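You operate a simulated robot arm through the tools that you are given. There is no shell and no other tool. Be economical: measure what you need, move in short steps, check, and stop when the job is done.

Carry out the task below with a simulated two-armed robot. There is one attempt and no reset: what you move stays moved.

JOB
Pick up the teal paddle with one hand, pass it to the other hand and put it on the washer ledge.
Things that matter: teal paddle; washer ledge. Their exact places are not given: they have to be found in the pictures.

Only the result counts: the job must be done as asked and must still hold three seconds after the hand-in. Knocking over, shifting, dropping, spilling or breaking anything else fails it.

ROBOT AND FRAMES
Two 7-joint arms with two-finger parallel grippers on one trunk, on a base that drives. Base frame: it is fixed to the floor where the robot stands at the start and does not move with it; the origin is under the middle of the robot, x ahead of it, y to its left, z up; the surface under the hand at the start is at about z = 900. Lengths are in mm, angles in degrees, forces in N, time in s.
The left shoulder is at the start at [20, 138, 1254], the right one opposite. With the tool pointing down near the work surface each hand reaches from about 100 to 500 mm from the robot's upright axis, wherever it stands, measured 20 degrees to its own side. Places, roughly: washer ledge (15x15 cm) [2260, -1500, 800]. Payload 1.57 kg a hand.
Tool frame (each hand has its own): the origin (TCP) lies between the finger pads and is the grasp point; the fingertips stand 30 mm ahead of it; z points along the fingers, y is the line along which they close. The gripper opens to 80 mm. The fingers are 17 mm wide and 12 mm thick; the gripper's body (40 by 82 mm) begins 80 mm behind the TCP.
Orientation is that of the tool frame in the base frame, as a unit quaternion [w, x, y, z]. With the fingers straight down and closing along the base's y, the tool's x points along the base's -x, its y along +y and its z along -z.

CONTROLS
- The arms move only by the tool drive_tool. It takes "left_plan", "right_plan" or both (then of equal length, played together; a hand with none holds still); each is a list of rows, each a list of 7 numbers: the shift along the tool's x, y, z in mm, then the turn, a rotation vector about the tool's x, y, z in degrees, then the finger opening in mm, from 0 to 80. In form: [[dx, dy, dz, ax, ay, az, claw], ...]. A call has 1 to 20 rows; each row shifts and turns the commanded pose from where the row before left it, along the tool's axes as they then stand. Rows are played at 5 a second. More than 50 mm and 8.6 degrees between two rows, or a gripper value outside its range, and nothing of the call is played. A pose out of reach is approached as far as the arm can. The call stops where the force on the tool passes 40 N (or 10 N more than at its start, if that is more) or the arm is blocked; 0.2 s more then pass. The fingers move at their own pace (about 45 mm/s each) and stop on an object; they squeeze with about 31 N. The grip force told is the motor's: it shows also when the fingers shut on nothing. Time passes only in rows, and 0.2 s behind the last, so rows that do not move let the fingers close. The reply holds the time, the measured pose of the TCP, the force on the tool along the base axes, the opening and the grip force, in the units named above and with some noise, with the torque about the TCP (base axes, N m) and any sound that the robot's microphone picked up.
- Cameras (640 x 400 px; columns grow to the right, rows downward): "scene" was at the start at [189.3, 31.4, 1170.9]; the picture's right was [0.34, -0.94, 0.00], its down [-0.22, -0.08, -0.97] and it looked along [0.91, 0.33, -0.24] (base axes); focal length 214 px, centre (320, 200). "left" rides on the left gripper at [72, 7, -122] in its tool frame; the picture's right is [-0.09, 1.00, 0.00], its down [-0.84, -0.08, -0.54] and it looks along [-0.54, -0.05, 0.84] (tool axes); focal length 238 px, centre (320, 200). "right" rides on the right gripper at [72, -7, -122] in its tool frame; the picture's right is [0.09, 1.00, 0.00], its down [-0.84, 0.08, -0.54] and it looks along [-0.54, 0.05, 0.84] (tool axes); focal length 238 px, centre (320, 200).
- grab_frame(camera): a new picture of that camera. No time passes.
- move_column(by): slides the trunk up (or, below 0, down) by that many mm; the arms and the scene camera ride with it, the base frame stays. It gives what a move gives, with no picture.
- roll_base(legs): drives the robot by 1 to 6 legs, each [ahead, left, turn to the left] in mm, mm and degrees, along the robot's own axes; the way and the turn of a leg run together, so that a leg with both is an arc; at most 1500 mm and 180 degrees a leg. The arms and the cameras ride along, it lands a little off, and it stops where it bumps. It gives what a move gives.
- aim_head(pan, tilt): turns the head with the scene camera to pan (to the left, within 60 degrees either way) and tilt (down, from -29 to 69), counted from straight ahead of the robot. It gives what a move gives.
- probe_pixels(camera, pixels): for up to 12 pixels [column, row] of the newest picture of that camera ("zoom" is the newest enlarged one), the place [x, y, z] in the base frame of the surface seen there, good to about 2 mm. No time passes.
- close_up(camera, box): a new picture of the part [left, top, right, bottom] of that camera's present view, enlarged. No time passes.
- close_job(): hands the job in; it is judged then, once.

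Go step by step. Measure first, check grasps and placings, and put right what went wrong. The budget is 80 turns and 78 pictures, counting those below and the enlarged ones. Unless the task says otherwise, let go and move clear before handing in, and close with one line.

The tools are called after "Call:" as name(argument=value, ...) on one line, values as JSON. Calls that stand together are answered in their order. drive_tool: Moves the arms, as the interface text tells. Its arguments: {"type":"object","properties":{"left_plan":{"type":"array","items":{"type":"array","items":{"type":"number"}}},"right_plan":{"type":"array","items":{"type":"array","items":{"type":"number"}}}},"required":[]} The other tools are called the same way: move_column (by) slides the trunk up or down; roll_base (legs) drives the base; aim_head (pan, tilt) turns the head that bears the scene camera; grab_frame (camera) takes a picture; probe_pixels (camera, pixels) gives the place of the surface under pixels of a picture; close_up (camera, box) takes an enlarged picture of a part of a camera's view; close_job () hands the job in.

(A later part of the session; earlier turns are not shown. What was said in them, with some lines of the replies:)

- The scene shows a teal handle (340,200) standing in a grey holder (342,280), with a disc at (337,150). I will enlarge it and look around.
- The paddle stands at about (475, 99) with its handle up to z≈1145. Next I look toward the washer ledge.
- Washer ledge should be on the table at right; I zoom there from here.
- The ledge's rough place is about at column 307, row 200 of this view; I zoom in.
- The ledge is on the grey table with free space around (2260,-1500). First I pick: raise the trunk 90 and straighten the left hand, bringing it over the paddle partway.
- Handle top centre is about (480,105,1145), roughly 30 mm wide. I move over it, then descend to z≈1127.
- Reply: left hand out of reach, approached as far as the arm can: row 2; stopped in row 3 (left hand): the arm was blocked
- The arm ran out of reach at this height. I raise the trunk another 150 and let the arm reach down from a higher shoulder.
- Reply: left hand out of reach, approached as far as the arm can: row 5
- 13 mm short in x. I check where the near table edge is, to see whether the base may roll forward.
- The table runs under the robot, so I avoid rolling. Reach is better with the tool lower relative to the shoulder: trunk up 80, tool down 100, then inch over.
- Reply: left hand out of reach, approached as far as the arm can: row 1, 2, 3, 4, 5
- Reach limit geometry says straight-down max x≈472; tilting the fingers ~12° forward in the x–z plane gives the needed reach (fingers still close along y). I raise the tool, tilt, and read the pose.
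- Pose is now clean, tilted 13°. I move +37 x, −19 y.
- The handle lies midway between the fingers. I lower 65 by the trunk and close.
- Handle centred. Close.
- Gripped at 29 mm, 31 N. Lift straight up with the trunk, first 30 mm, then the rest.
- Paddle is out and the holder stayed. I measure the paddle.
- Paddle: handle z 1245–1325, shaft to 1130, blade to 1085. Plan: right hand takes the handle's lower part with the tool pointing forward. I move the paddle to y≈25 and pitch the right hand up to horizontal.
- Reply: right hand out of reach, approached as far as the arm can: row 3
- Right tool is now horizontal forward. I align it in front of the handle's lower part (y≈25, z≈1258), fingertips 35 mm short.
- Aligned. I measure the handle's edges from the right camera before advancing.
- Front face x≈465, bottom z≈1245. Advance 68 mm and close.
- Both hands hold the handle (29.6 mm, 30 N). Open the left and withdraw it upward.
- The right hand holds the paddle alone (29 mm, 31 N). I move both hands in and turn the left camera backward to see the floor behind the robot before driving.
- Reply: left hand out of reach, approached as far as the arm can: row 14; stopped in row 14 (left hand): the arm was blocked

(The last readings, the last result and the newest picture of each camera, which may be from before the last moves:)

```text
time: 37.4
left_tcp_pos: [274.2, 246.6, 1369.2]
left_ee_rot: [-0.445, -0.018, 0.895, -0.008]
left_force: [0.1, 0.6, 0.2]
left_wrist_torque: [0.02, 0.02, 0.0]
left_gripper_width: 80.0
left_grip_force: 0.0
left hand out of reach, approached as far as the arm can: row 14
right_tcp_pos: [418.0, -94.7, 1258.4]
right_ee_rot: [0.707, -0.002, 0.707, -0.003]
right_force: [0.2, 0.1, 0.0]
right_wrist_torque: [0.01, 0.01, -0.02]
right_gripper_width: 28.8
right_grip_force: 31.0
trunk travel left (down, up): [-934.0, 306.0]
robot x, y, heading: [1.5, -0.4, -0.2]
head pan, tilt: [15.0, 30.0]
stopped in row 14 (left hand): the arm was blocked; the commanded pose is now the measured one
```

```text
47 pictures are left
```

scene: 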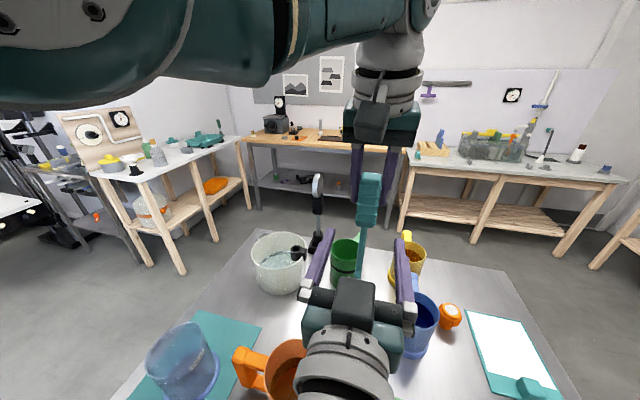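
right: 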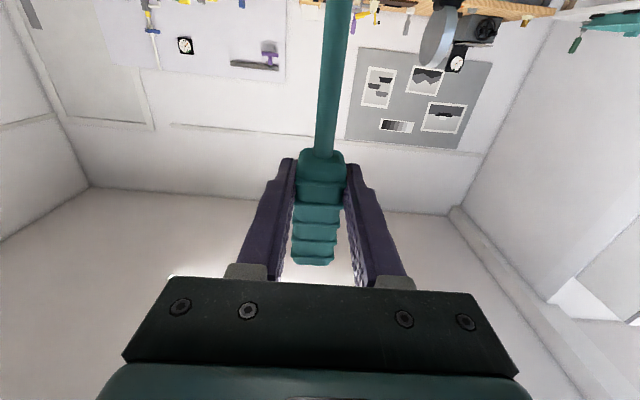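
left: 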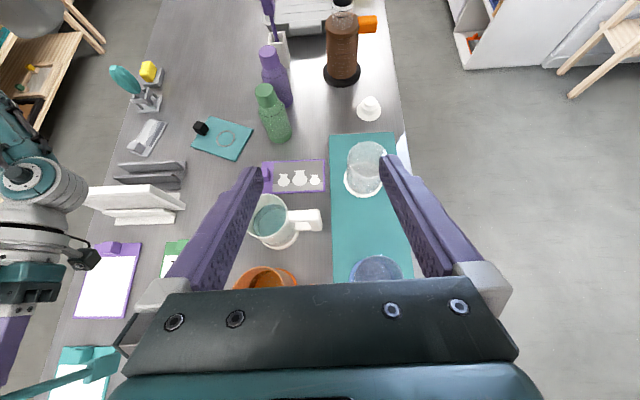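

The table runs on behind the robot, with no base visible, so backing off gains nothing. I raise the trunk 160 so everything carried clears all items, then try a first straight leg down the free strip ahead.

Call:
move_column(by=160)

Call:
roll_base(legs=[[60, 0, 0]])

Call:
aim_head(pan=0, tilt=60)

Call:
grab_frame(camera="scene")

Call:
grab_frame(camera="left")

```text
time: 39.3
left_tcp_pos: [273.4, 244.6, 1530.9]
left_ee_rot: [-0.445, -0.018, 0.895, -0.009]
left_force: [0.7, 0.5, 0.7]
left_wrist_torque: [-0.01, 0.03, 0.01]
left_gripper_width: 79.6
left_grip_force: 0.0
right_tcp_pos: [418.6, -94.6, 1417.3]
right_ee_rot: [0.707, -0.002, 0.707, -0.002]
right_force: [-0.2, -0.3, -0.5]
right_wrist_torque: [0.02, -0.03, -0.01]
right_gripper_width: 28.9
right_grip_force: 30.7
trunk travel left (down, up): [-1094.0, 146.0]
robot x, y, heading: [-0.9, 2.5, 0.5]
head pan, tilt: [15.0, 30.0]
```

```text
time: 40.2
left_tcp_pos: [332.4, 245.5, 1528.4]
left_ee_rot: [-0.446, -0.018, 0.895, -0.009]
left_force: [0.0, 1.0, -0.1]
left_wrist_torque: [-0.01, 0.01, 0.0]
left_gripper_width: 80.0
left_grip_force: 0.3
right_tcp_pos: [478.8, -95.8, 1418.4]
right_ee_rot: [0.707, -0.004, 0.707, -0.003]
right_force: [0.2, -0.3, -1.1]
right_wrist_torque: [0.0, 0.01, -0.03]
right_gripper_width: 29.0
right_grip_force: 30.5
trunk travel left (down, up): [-1094.0, 146.0]
robot x, y, heading: [60.5, 1.1, 0.3]
head pan, tilt: [15.0, 30.0]
```

```text
time: 41.2
left_tcp_pos: [332.8, 245.3, 1529.0]
left_ee_rot: [-0.445, -0.018, 0.895, -0.008]
left_force: [-0.4, -0.3, -0.3]
left_wrist_torque: [0.02, -0.01, 0.01]
left_gripper_width: 79.9
left_grip_force: 0.1
right_tcp_pos: [477.7, -94.2, 1418.4]
right_ee_rot: [0.707, -0.003, 0.707, -0.002]
right_force: [0.3, 1.0, 0.1]
right_wrist_torque: [0.01, 0.02, 0.0]
right_gripper_width: 29.0
right_grip_force: 31.2
trunk travel left (down, up): [-1094.0, 146.0]
robot x, y, heading: [59.3, -1.7, -0.0]
head pan, tilt: [0.0, 60.0]
```

```text
46 pictures are left
```

scene: 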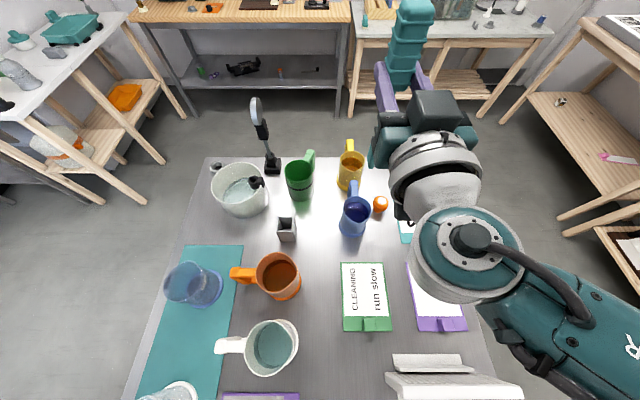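

```text
45 pictures are left
```

left: 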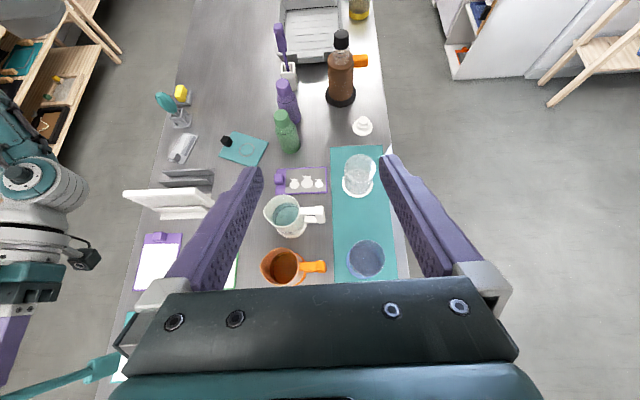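

Rolling works without disturbing anything. I probe the furniture to plan the path.

Call:
probe_pixels(camera="scene", pixels=[[360, 35], [500, 35], [550, 30], [240, 20], [535, 95], [620, 150], [565, 215], [500, 140], [520, 20], [300, 160]])

Call:
aim_head(pan=-40, tilt=30)

Call:
grab_frame(camera="scene")

```text
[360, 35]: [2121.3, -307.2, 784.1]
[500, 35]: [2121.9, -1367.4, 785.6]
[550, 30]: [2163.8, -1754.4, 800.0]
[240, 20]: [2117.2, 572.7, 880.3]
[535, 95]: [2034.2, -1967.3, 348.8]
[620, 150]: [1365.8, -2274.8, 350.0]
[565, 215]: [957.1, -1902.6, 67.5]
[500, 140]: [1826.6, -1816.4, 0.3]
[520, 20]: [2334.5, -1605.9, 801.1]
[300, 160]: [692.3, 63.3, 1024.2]
```

```text
time: 42.2
left_tcp_pos: [334.1, 246.7, 1529.5]
left_ee_rot: [-0.445, -0.019, 0.895, -0.009]
left_force: [0.1, 0.3, -0.1]
left_wrist_torque: [0.02, -0.03, 0.01]
left_gripper_width: 79.9
left_grip_force: 0.0
right_tcp_pos: [478.6, -94.9, 1417.5]
right_ee_rot: [0.707, -0.002, 0.707, -0.003]
right_force: [0.3, 0.0, -0.8]
right_wrist_torque: [-0.05, 0.0, 0.01]
right_gripper_width: 29.2
right_grip_force: 31.0
trunk travel left (down, up): [-1094.0, 146.0]
robot x, y, heading: [57.2, 2.2, -0.0]
head pan, tilt: [-40.0, 30.0]
```

```text
44 pictures are left
```

scene: 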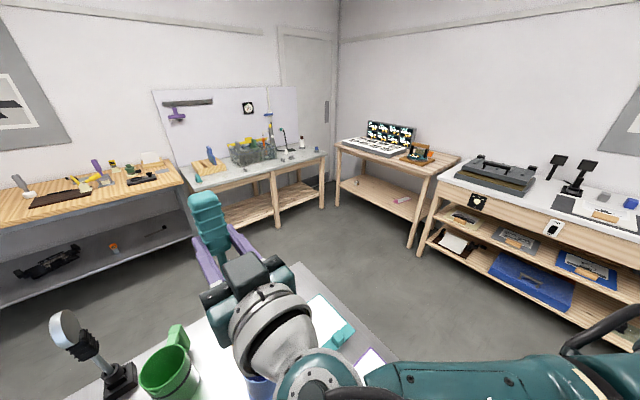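

Washer table: front edge x≈2120, top z≈800, floor clear between. I drive off the table and across to about (1460,−1350).

Call:
roll_base(legs=[[900, 0, 0], [500, -1350, 0]])

Call:
aim_head(pan=0, tilt=40)

Call:
grab_frame(camera="scene")

```text
time: 53.6
left_tcp_pos: [1735.6, -1059.0, 1529.9]
left_ee_rot: [-0.445, -0.031, 0.895, -0.015]
left_force: [0.1, -0.4, -0.1]
left_wrist_torque: [-0.02, -0.02, -0.01]
left_gripper_width: 79.9
left_grip_force: 0.0
right_tcp_pos: [1889.6, -1394.4, 1417.7]
right_ee_rot: [0.707, -0.014, 0.707, 0.009]
right_force: [0.9, 0.3, -0.9]
right_wrist_torque: [-0.02, -0.01, 0.0]
right_gripper_width: 29.3
right_grip_force: 31.1
trunk travel left (down, up): [-1094.0, 146.0]
robot x, y, heading: [1470.0, -1314.1, 1.3]
head pan, tilt: [-40.0, 30.0]
```

```text
time: 54.6
left_tcp_pos: [1735.7, -1058.8, 1530.3]
left_ee_rot: [-0.445, -0.031, 0.895, -0.015]
left_force: [-0.7, 0.1, 0.5]
left_wrist_torque: [0.03, 0.03, -0.02]
left_gripper_width: 79.8
left_grip_force: 0.0
right_tcp_pos: [1890.5, -1395.4, 1418.1]
right_ee_rot: [0.707, -0.013, 0.707, 0.009]
right_force: [-0.1, -0.2, 0.2]
right_wrist_torque: [-0.01, 0.04, -0.02]
right_gripper_width: 29.0
right_grip_force: 30.9
trunk travel left (down, up): [-1094.0, 146.0]
robot x, y, heading: [1467.4, -1313.0, 1.5]
head pan, tilt: [0.0, 40.0]
```

```text
43 pictures are left
```

scene: 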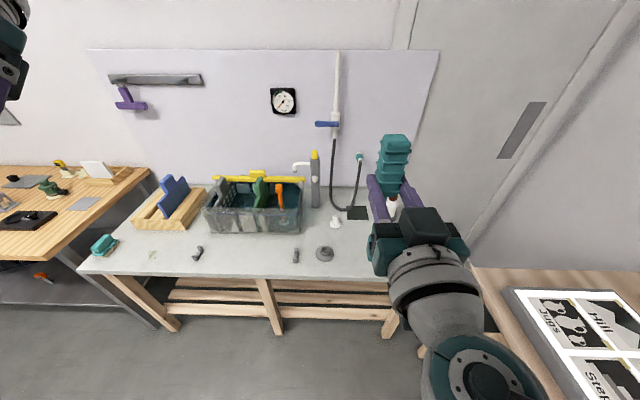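

The arm hides the ledge place. I pitch the right hand to point down (paddle horizontal, blade toward robot), and look with its camera.

Call:
drive_tool(right_plan=[[0, 0, 0, 0, 7.5, 0, 10], [0, 0, 0, 0, 7.5, 0, 10], [0, 0, 0, 0, 7.5, 0, 10], [0, 0, 0, 0, 7.5, 0, 10], [0, 0, 0, 0, 7.5, 0, 10], [0, 0, 0, 0, 7.5, 0, 10], [0, 0, 0, 0, 7.5, 0, 10], [0, 0, 0, 0, 7.5, 0, 10], [0, 0, 0, 0, 7.5, 0, 10], [0, 0, 0, 0, 7.5, 0, 10], [0, 0, 0, 0, 7.5, 0, 10], [0, 0, 0, 0, 7.5, 0, 10]])

Call:
grab_frame(camera="scene")

Call:
grab_frame(camera="right")

```text
time: 57.2
left_tcp_pos: [1735.1, -1058.9, 1529.3]
left_ee_rot: [-0.445, -0.031, 0.895, -0.014]
left_force: [0.0, 0.4, -0.5]
left_wrist_torque: [0.02, -0.02, -0.02]
left_gripper_width: 79.8
left_grip_force: 0.0
right_tcp_pos: [1889.5, -1394.8, 1419.3]
right_ee_rot: [0.0, -0.016, 1.0, -0.003]
right_force: [-0.9, 0.6, -0.7]
right_wrist_torque: [0.0, 0.01, 0.01]
right_gripper_width: 28.9
right_grip_force: 31.0
trunk travel left (down, up): [-1094.0, 146.0]
robot x, y, heading: [1470.4, -1316.0, 1.8]
head pan, tilt: [0.0, 40.0]
```

```text
42 pictures are left
```

scene: 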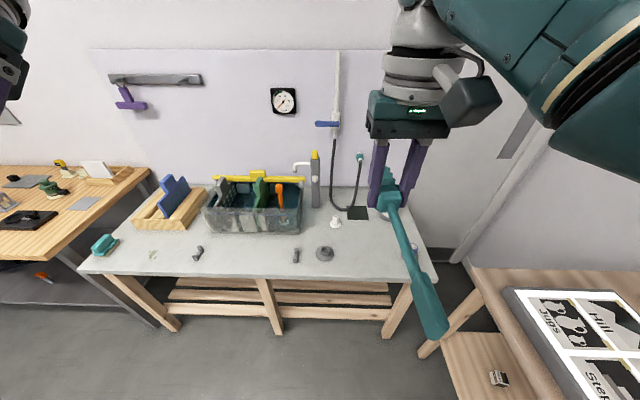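

```text
41 pictures are left
```

right: 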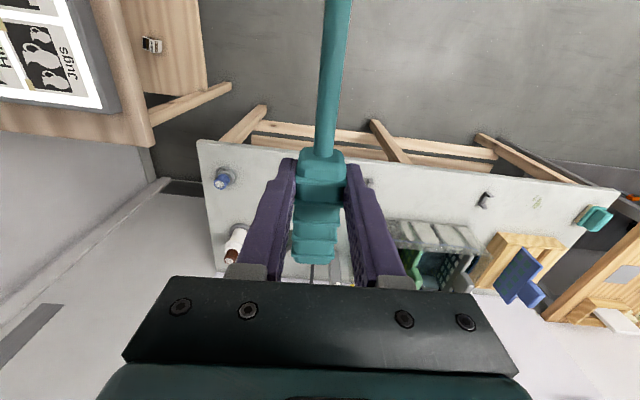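

Paddle is horizontal. I probe the things around the ledge location.

Call:
probe_pixels(camera="scene", pixels=[[325, 251], [295, 257], [370, 262], [357, 214], [418, 248], [335, 222], [370, 235], [430, 272], [385, 210]])

Call:
close_up(camera="scene", box=[270, 170, 470, 310])

Call:
probe_pixels(camera="right", pixels=[[222, 180], [238, 240], [260, 185], [245, 160], [370, 182], [285, 165]])

```text
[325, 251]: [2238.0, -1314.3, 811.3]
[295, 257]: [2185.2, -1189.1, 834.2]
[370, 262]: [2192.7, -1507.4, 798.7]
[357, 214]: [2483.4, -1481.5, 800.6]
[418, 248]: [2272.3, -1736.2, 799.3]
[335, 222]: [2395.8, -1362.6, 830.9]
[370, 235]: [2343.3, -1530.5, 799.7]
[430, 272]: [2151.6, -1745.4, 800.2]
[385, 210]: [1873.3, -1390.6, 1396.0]
```

```text
2.86 times, centred on (370, 240) of scene
```

zoom: 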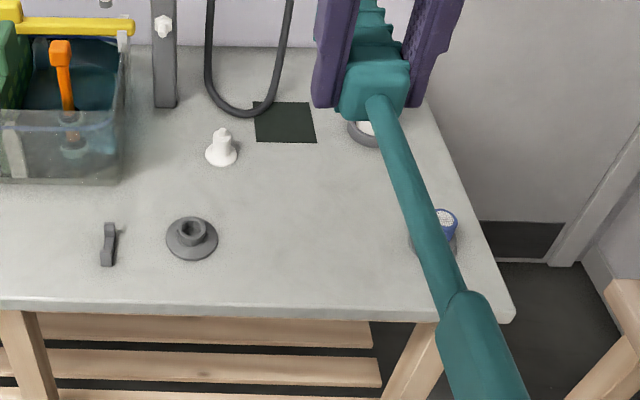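

```text
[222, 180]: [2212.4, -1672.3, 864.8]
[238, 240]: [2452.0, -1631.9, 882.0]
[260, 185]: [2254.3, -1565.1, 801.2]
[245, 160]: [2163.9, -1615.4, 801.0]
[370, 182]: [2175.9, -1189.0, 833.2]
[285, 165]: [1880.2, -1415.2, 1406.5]
```

The ledge area (x 2120–2400, y −1600…−1380, z≈800) is free; drain cap at (2238,−1314) and blue jar at (2225,−1672) border it. I bring the left hand back near the body first so it stays off the table, then drive.

Call:
drive_tool(left_plan=[[0, 0, 0, 0, -7.54, 0, 80], [0, 0, 0, 0, -7.54, 0, 80], [0, 0, 0, 0, -7.54, 0, 80], [0, 0, 0, 0, -7.54, 0, 80], [0, 0, 0, 0, -7.54, 0, 80], [0, 0, 0, 0, -7.54, 0, 80], [0, 0, 0, 0, -7.54, 0, 80], [40, 0, 0, 0, 0, 0, 60], [40, 0, -20, 0, 0, 0, 40], [0, 0, -20, 0, 0, 0, 20]])

Call:
roll_base(legs=[[200, -110, -1.8]])

Call:
grab_frame(camera="scene")

```text
time: 59.6
left_tcp_pos: [1643.8, -1059.7, 1551.9]
left_ee_rot: [-0.052, -0.027, 0.998, 0.011]
left_force: [0.2, 1.0, 0.2]
left_wrist_torque: [-0.02, -0.04, 0.02]
left_gripper_width: 20.1
left_grip_force: 0.1
left hand out of reach, approached as far as the arm can: row 9
right_tcp_pos: [1889.2, -1395.5, 1417.7]
right_ee_rot: [0.0, -0.016, 1.0, -0.003]
right_force: [0.4, 0.1, -0.7]
right_wrist_torque: [-0.01, 0.02, -0.03]
right_gripper_width: 28.9
right_grip_force: 30.3
trunk travel left (down, up): [-1094.0, 146.0]
robot x, y, heading: [1469.7, -1310.7, 1.9]
head pan, tilt: [0.0, 40.0]
stopped in row 10 (left hand): the arm was blocked; the commanded pose is now the measured one
```

```text
time: 61.4
left_tcp_pos: [1853.4, -1172.9, 1553.2]
left_ee_rot: [-0.053, -0.013, 0.998, 0.012]
left_force: [-0.8, -0.4, 0.1]
left_wrist_torque: [0.02, 0.0, 0.02]
left_gripper_width: 20.1
left_grip_force: 0.1
right_tcp_pos: [2088.5, -1514.7, 1418.2]
right_ee_rot: [0.0, 0.0, 1.0, -0.004]
right_force: [-0.2, 0.2, -0.7]
right_wrist_torque: [0.03, -0.01, -0.05]
right_gripper_width: 28.9
right_grip_force: 30.6
trunk travel left (down, up): [-1094.0, 146.0]
robot x, y, heading: [1667.8, -1420.5, 0.2]
head pan, tilt: [0.0, 40.0]
```

```text
39 pictures are left
```

scene: 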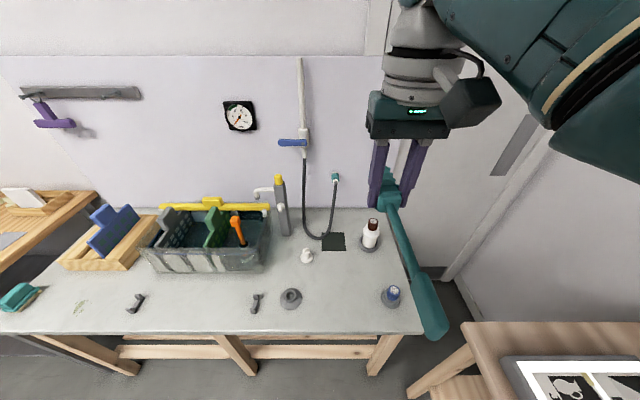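

Good; TCP now (2088,−1515). I drive the remaining 212 ahead and 13 left, then lower the trunk partway.

Call:
roll_base(legs=[[210, 13, 0]])

Call:
move_column(by=-400)

Call:
aim_head(pan=-10, tilt=50)

Call:
grab_frame(camera="scene")

Call:
grab_frame(camera="right")

```text
time: 63.0
left_tcp_pos: [2061.3, -1158.7, 1551.7]
left_ee_rot: [-0.052, -0.013, 0.998, 0.012]
left_force: [0.4, 0.3, -0.1]
left_wrist_torque: [-0.01, 0.01, 0.0]
left_gripper_width: 20.1
left_grip_force: 0.1
right_tcp_pos: [2297.3, -1501.0, 1417.2]
right_ee_rot: [0.0, -0.002, 1.0, -0.004]
right_force: [-0.1, 0.5, -0.7]
right_wrist_torque: [-0.03, -0.01, 0.03]
right_gripper_width: 28.9
right_grip_force: 30.4
trunk travel left (down, up): [-1094.0, 146.0]
robot x, y, heading: [1873.8, -1408.4, 0.3]
head pan, tilt: [0.0, 40.0]
```

```text
time: 66.8
left_tcp_pos: [2061.3, -1159.6, 1152.0]
left_ee_rot: [-0.053, -0.013, 0.998, 0.012]
left_force: [0.4, -0.6, -0.7]
left_wrist_torque: [0.0, -0.03, 0.03]
left_gripper_width: 19.9
left_grip_force: 0.0
right_tcp_pos: [2296.7, -1499.6, 1018.8]
right_ee_rot: [0.0, -0.001, 1.0, -0.003]
right_force: [0.2, -0.1, -0.8]
right_wrist_torque: [0.02, 0.03, -0.02]
right_gripper_width: 28.9
right_grip_force: 31.2
trunk travel left (down, up): [-694.0, 546.0]
robot x, y, heading: [1881.0, -1407.2, 0.0]
head pan, tilt: [0.0, 40.0]
```

```text
time: 67.6
left_tcp_pos: [2062.2, -1158.4, 1153.5]
left_ee_rot: [-0.053, -0.014, 0.998, 0.013]
left_force: [-0.2, 0.1, -0.8]
left_wrist_torque: [-0.02, 0.01, 0.02]
left_gripper_width: 20.0
left_grip_force: 0.1
right_tcp_pos: [2297.1, -1501.0, 1017.8]
right_ee_rot: [0.0, -0.002, 1.0, -0.003]
right_force: [0.0, 0.7, -0.4]
right_wrist_torque: [-0.02, 0.01, 0.03]
right_gripper_width: 28.8
right_grip_force: 30.8
trunk travel left (down, up): [-694.0, 546.0]
robot x, y, heading: [1882.2, -1407.3, -0.1]
head pan, tilt: [-10.0, 50.0]
```

```text
38 pictures are left
```

scene: 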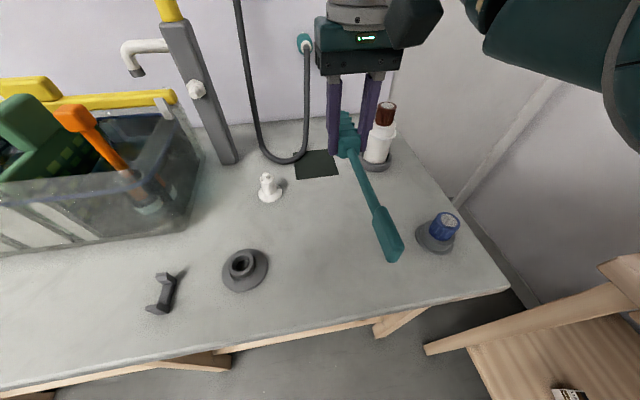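

```text
37 pictures are left
```

right: 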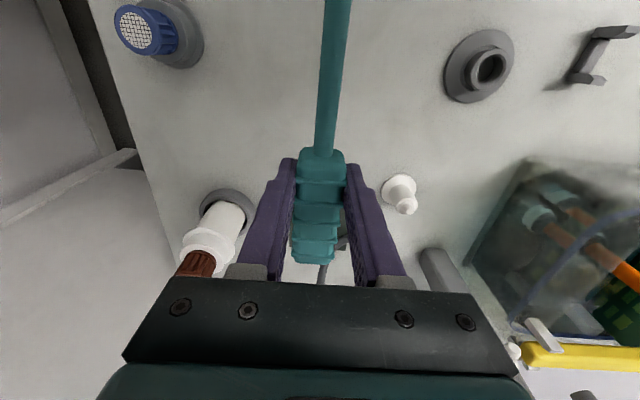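

Clear of everything. I lower 172 more and check the paddle's level.

Call:
move_column(by=-172)

Call:
grab_frame(camera="scene")

Call:
grab_frame(camera="right")

```text
time: 69.5
left_tcp_pos: [2060.1, -1158.8, 980.8]
left_ee_rot: [-0.052, -0.013, 0.998, 0.013]
left_force: [-0.9, -0.4, 0.5]
left_wrist_torque: [0.0, 0.01, 0.02]
left_gripper_width: 20.1
left_grip_force: 0.1
right_tcp_pos: [2297.0, -1500.2, 846.2]
right_ee_rot: [0.001, -0.002, 1.0, -0.004]
right_force: [-0.3, 0.5, -1.0]
right_wrist_torque: [-0.02, -0.01, -0.04]
right_gripper_width: 29.1
right_grip_force: 30.7
trunk travel left (down, up): [-522.0, 718.0]
robot x, y, heading: [1883.2, -1407.5, -0.1]
head pan, tilt: [-10.0, 50.0]
```

```text
36 pictures are left
```

scene: 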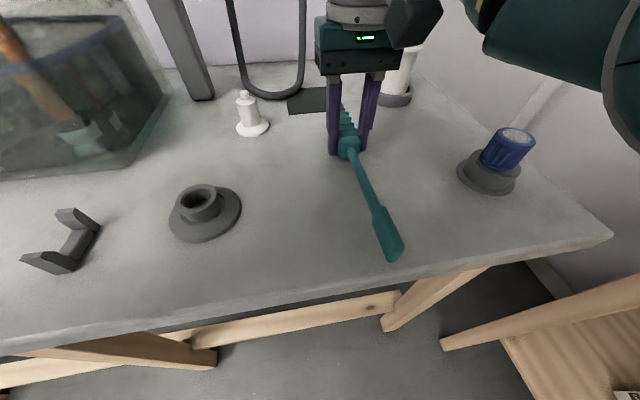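

```text
35 pictures are left
```

right: 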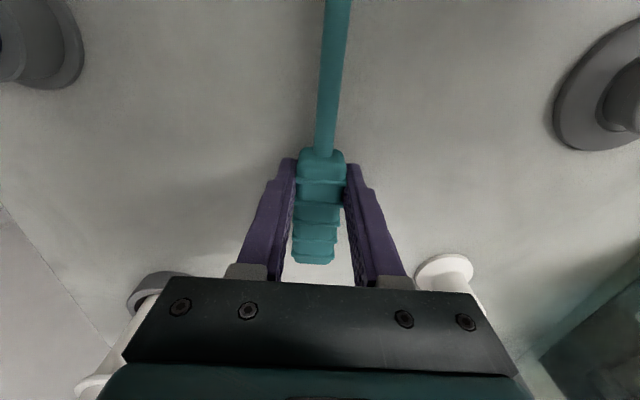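

Call:
probe_pixels(camera="scene", pixels=[[388, 238], [394, 256], [381, 215], [366, 185], [350, 146], [400, 270], [330, 190]])

Call:
drive_tool(right_plan=[[0, 0, 6, 0, 0, 0, 10], [0, 0, 5, 0, 0, 0, 10], [0, 0, 0, 0, 0, 0, 10]])

```text
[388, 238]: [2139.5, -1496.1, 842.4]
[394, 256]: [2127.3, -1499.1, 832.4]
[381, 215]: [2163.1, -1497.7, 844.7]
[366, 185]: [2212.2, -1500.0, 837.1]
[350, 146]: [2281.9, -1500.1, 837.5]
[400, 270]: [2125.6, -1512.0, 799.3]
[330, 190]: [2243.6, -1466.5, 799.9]
```

```text
time: 70.3
left_tcp_pos: [2061.7, -1159.5, 979.9]
left_ee_rot: [-0.053, -0.013, 0.998, 0.012]
left_force: [-0.4, 0.2, 0.7]
left_wrist_torque: [0.0, -0.03, -0.01]
left_gripper_width: 20.4
left_grip_force: 0.1
right_tcp_pos: [2297.2, -1501.6, 835.0]
right_ee_rot: [0.0, -0.002, 1.0, -0.004]
right_force: [0.5, -0.2, -0.7]
right_wrist_torque: [0.0, -0.01, 0.0]
right_gripper_width: 29.3
right_grip_force: 30.8
trunk travel left (down, up): [-522.0, 718.0]
robot x, y, heading: [1882.9, -1404.8, 0.1]
head pan, tilt: [-10.0, 50.0]
```

Level; no contact yet at 835. Continue down in 1.5 mm steps until contact.

Call:
drive_tool(right_plan=[[0, 0, 1.5, 0, 0, 0, 10], [0, 0, 1.5, 0, 0, 0, 10], [0, 0, 1, 0, 0, 0, 10], [0, 0, 1, 0, 0, 0, 10]])

```text
time: 71.3
left_tcp_pos: [2061.8, -1159.3, 980.8]
left_ee_rot: [-0.053, -0.013, 0.998, 0.011]
left_force: [-0.6, 0.3, -0.9]
left_wrist_torque: [0.03, 0.02, -0.03]
left_gripper_width: 20.2
left_grip_force: 0.1
right_tcp_pos: [2298.1, -1501.7, 830.2]
right_ee_rot: [-0.001, -0.002, 1.0, -0.004]
right_force: [-2.7, -1.3, 11.0]
right_wrist_torque: [0.1, 0.04, -0.02]
right_gripper_width: 29.1
right_grip_force: 31.0
trunk travel left (down, up): [-522.0, 718.0]
robot x, y, heading: [1878.7, -1407.3, 0.1]
head pan, tilt: [-10.0, 50.0]
```

Contact (11 N up) at z≈830. Back off 0.5, open gently and check.

Call:
drive_tool(right_plan=[[0, 0, -0.5, 0, 0, 0, 10], [0, 0, 0, 0, 0, 0, 34], [0, 0, 0, 0, 0, 0, 45], [0, 0, 0, 0, 0, 0, 70], [0, 0, 0, 0, 0, 0, 70]])

Call:
grab_frame(camera="right")

```text
time: 72.5
left_tcp_pos: [2061.4, -1159.1, 978.9]
left_ee_rot: [-0.053, -0.013, 0.998, 0.012]
left_force: [-0.1, -0.2, -0.2]
left_wrist_torque: [-0.01, 0.01, 0.01]
left_gripper_width: 20.1
left_grip_force: 0.1
right_tcp_pos: [2298.7, -1501.8, 830.6]
right_ee_rot: [0.0, -0.002, 1.0, -0.003]
right_force: [-1.0, -2.0, 2.3]
right_wrist_torque: [0.02, -0.02, -0.01]
right_gripper_width: 67.6
right_grip_force: 0.0
trunk travel left (down, up): [-522.0, 718.0]
robot x, y, heading: [1879.2, -1407.5, 0.0]
head pan, tilt: [-10.0, 50.0]
```

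```text
34 pictures are left
```

right: 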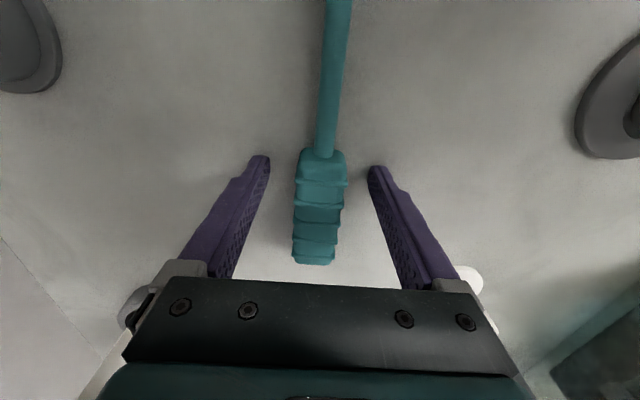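

Paddle lies free and stable. Raise the trunk 250 and inspect.

Call:
move_column(by=250)

Call:
grab_frame(camera="scene")

Call:
probe_pixels(camera="scene", pixels=[[320, 200]])

Call:
grab_frame(camera="right")

```text
time: 75.1
left_tcp_pos: [2060.7, -1159.5, 1230.6]
left_ee_rot: [-0.053, -0.014, 0.998, 0.012]
left_force: [0.8, -0.9, -0.5]
left_wrist_torque: [0.03, 0.04, -0.01]
left_gripper_width: 19.9
left_grip_force: 0.1
right_tcp_pos: [2296.8, -1501.4, 1079.4]
right_ee_rot: [0.0, -0.002, 1.0, -0.004]
right_force: [0.6, -0.1, -0.4]
right_wrist_torque: [-0.02, -0.01, 0.01]
right_gripper_width: 70.0
right_grip_force: 0.0
trunk travel left (down, up): [-772.0, 468.0]
robot x, y, heading: [1877.8, -1405.1, -0.1]
head pan, tilt: [-10.0, 50.0]
```

```text
33 pictures are left
```

scene: 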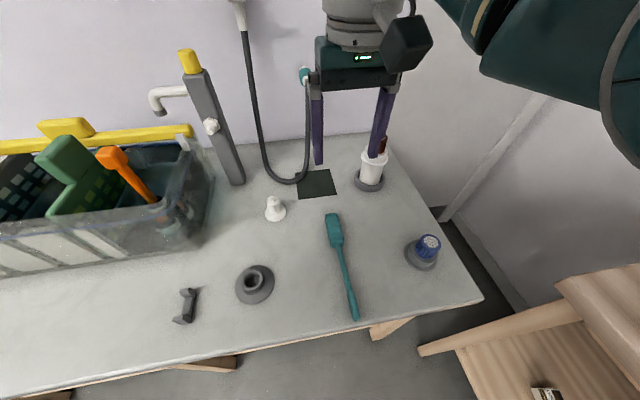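

```text
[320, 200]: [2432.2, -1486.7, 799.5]
```

```text
32 pictures are left
```

right: 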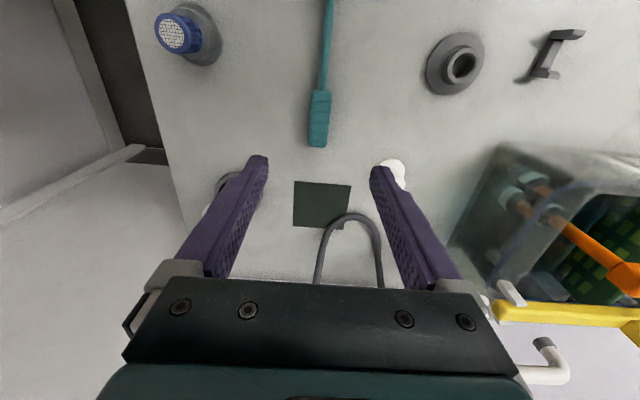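

The paddle (330,215)–(355,318) lies flat on the ledge area at about (2245,−1500,815). The neighbouring objects haven't moved and both hands are clear, so I hand in.

Call:
close_job()

```text
The job is handed in.
```

The left hand picked up the teal paddle and passed it to the right, which laid it flat on the washer ledge. The right hand has let go and is clear, and the last pictures showed nothing else disturbed around the ledge.
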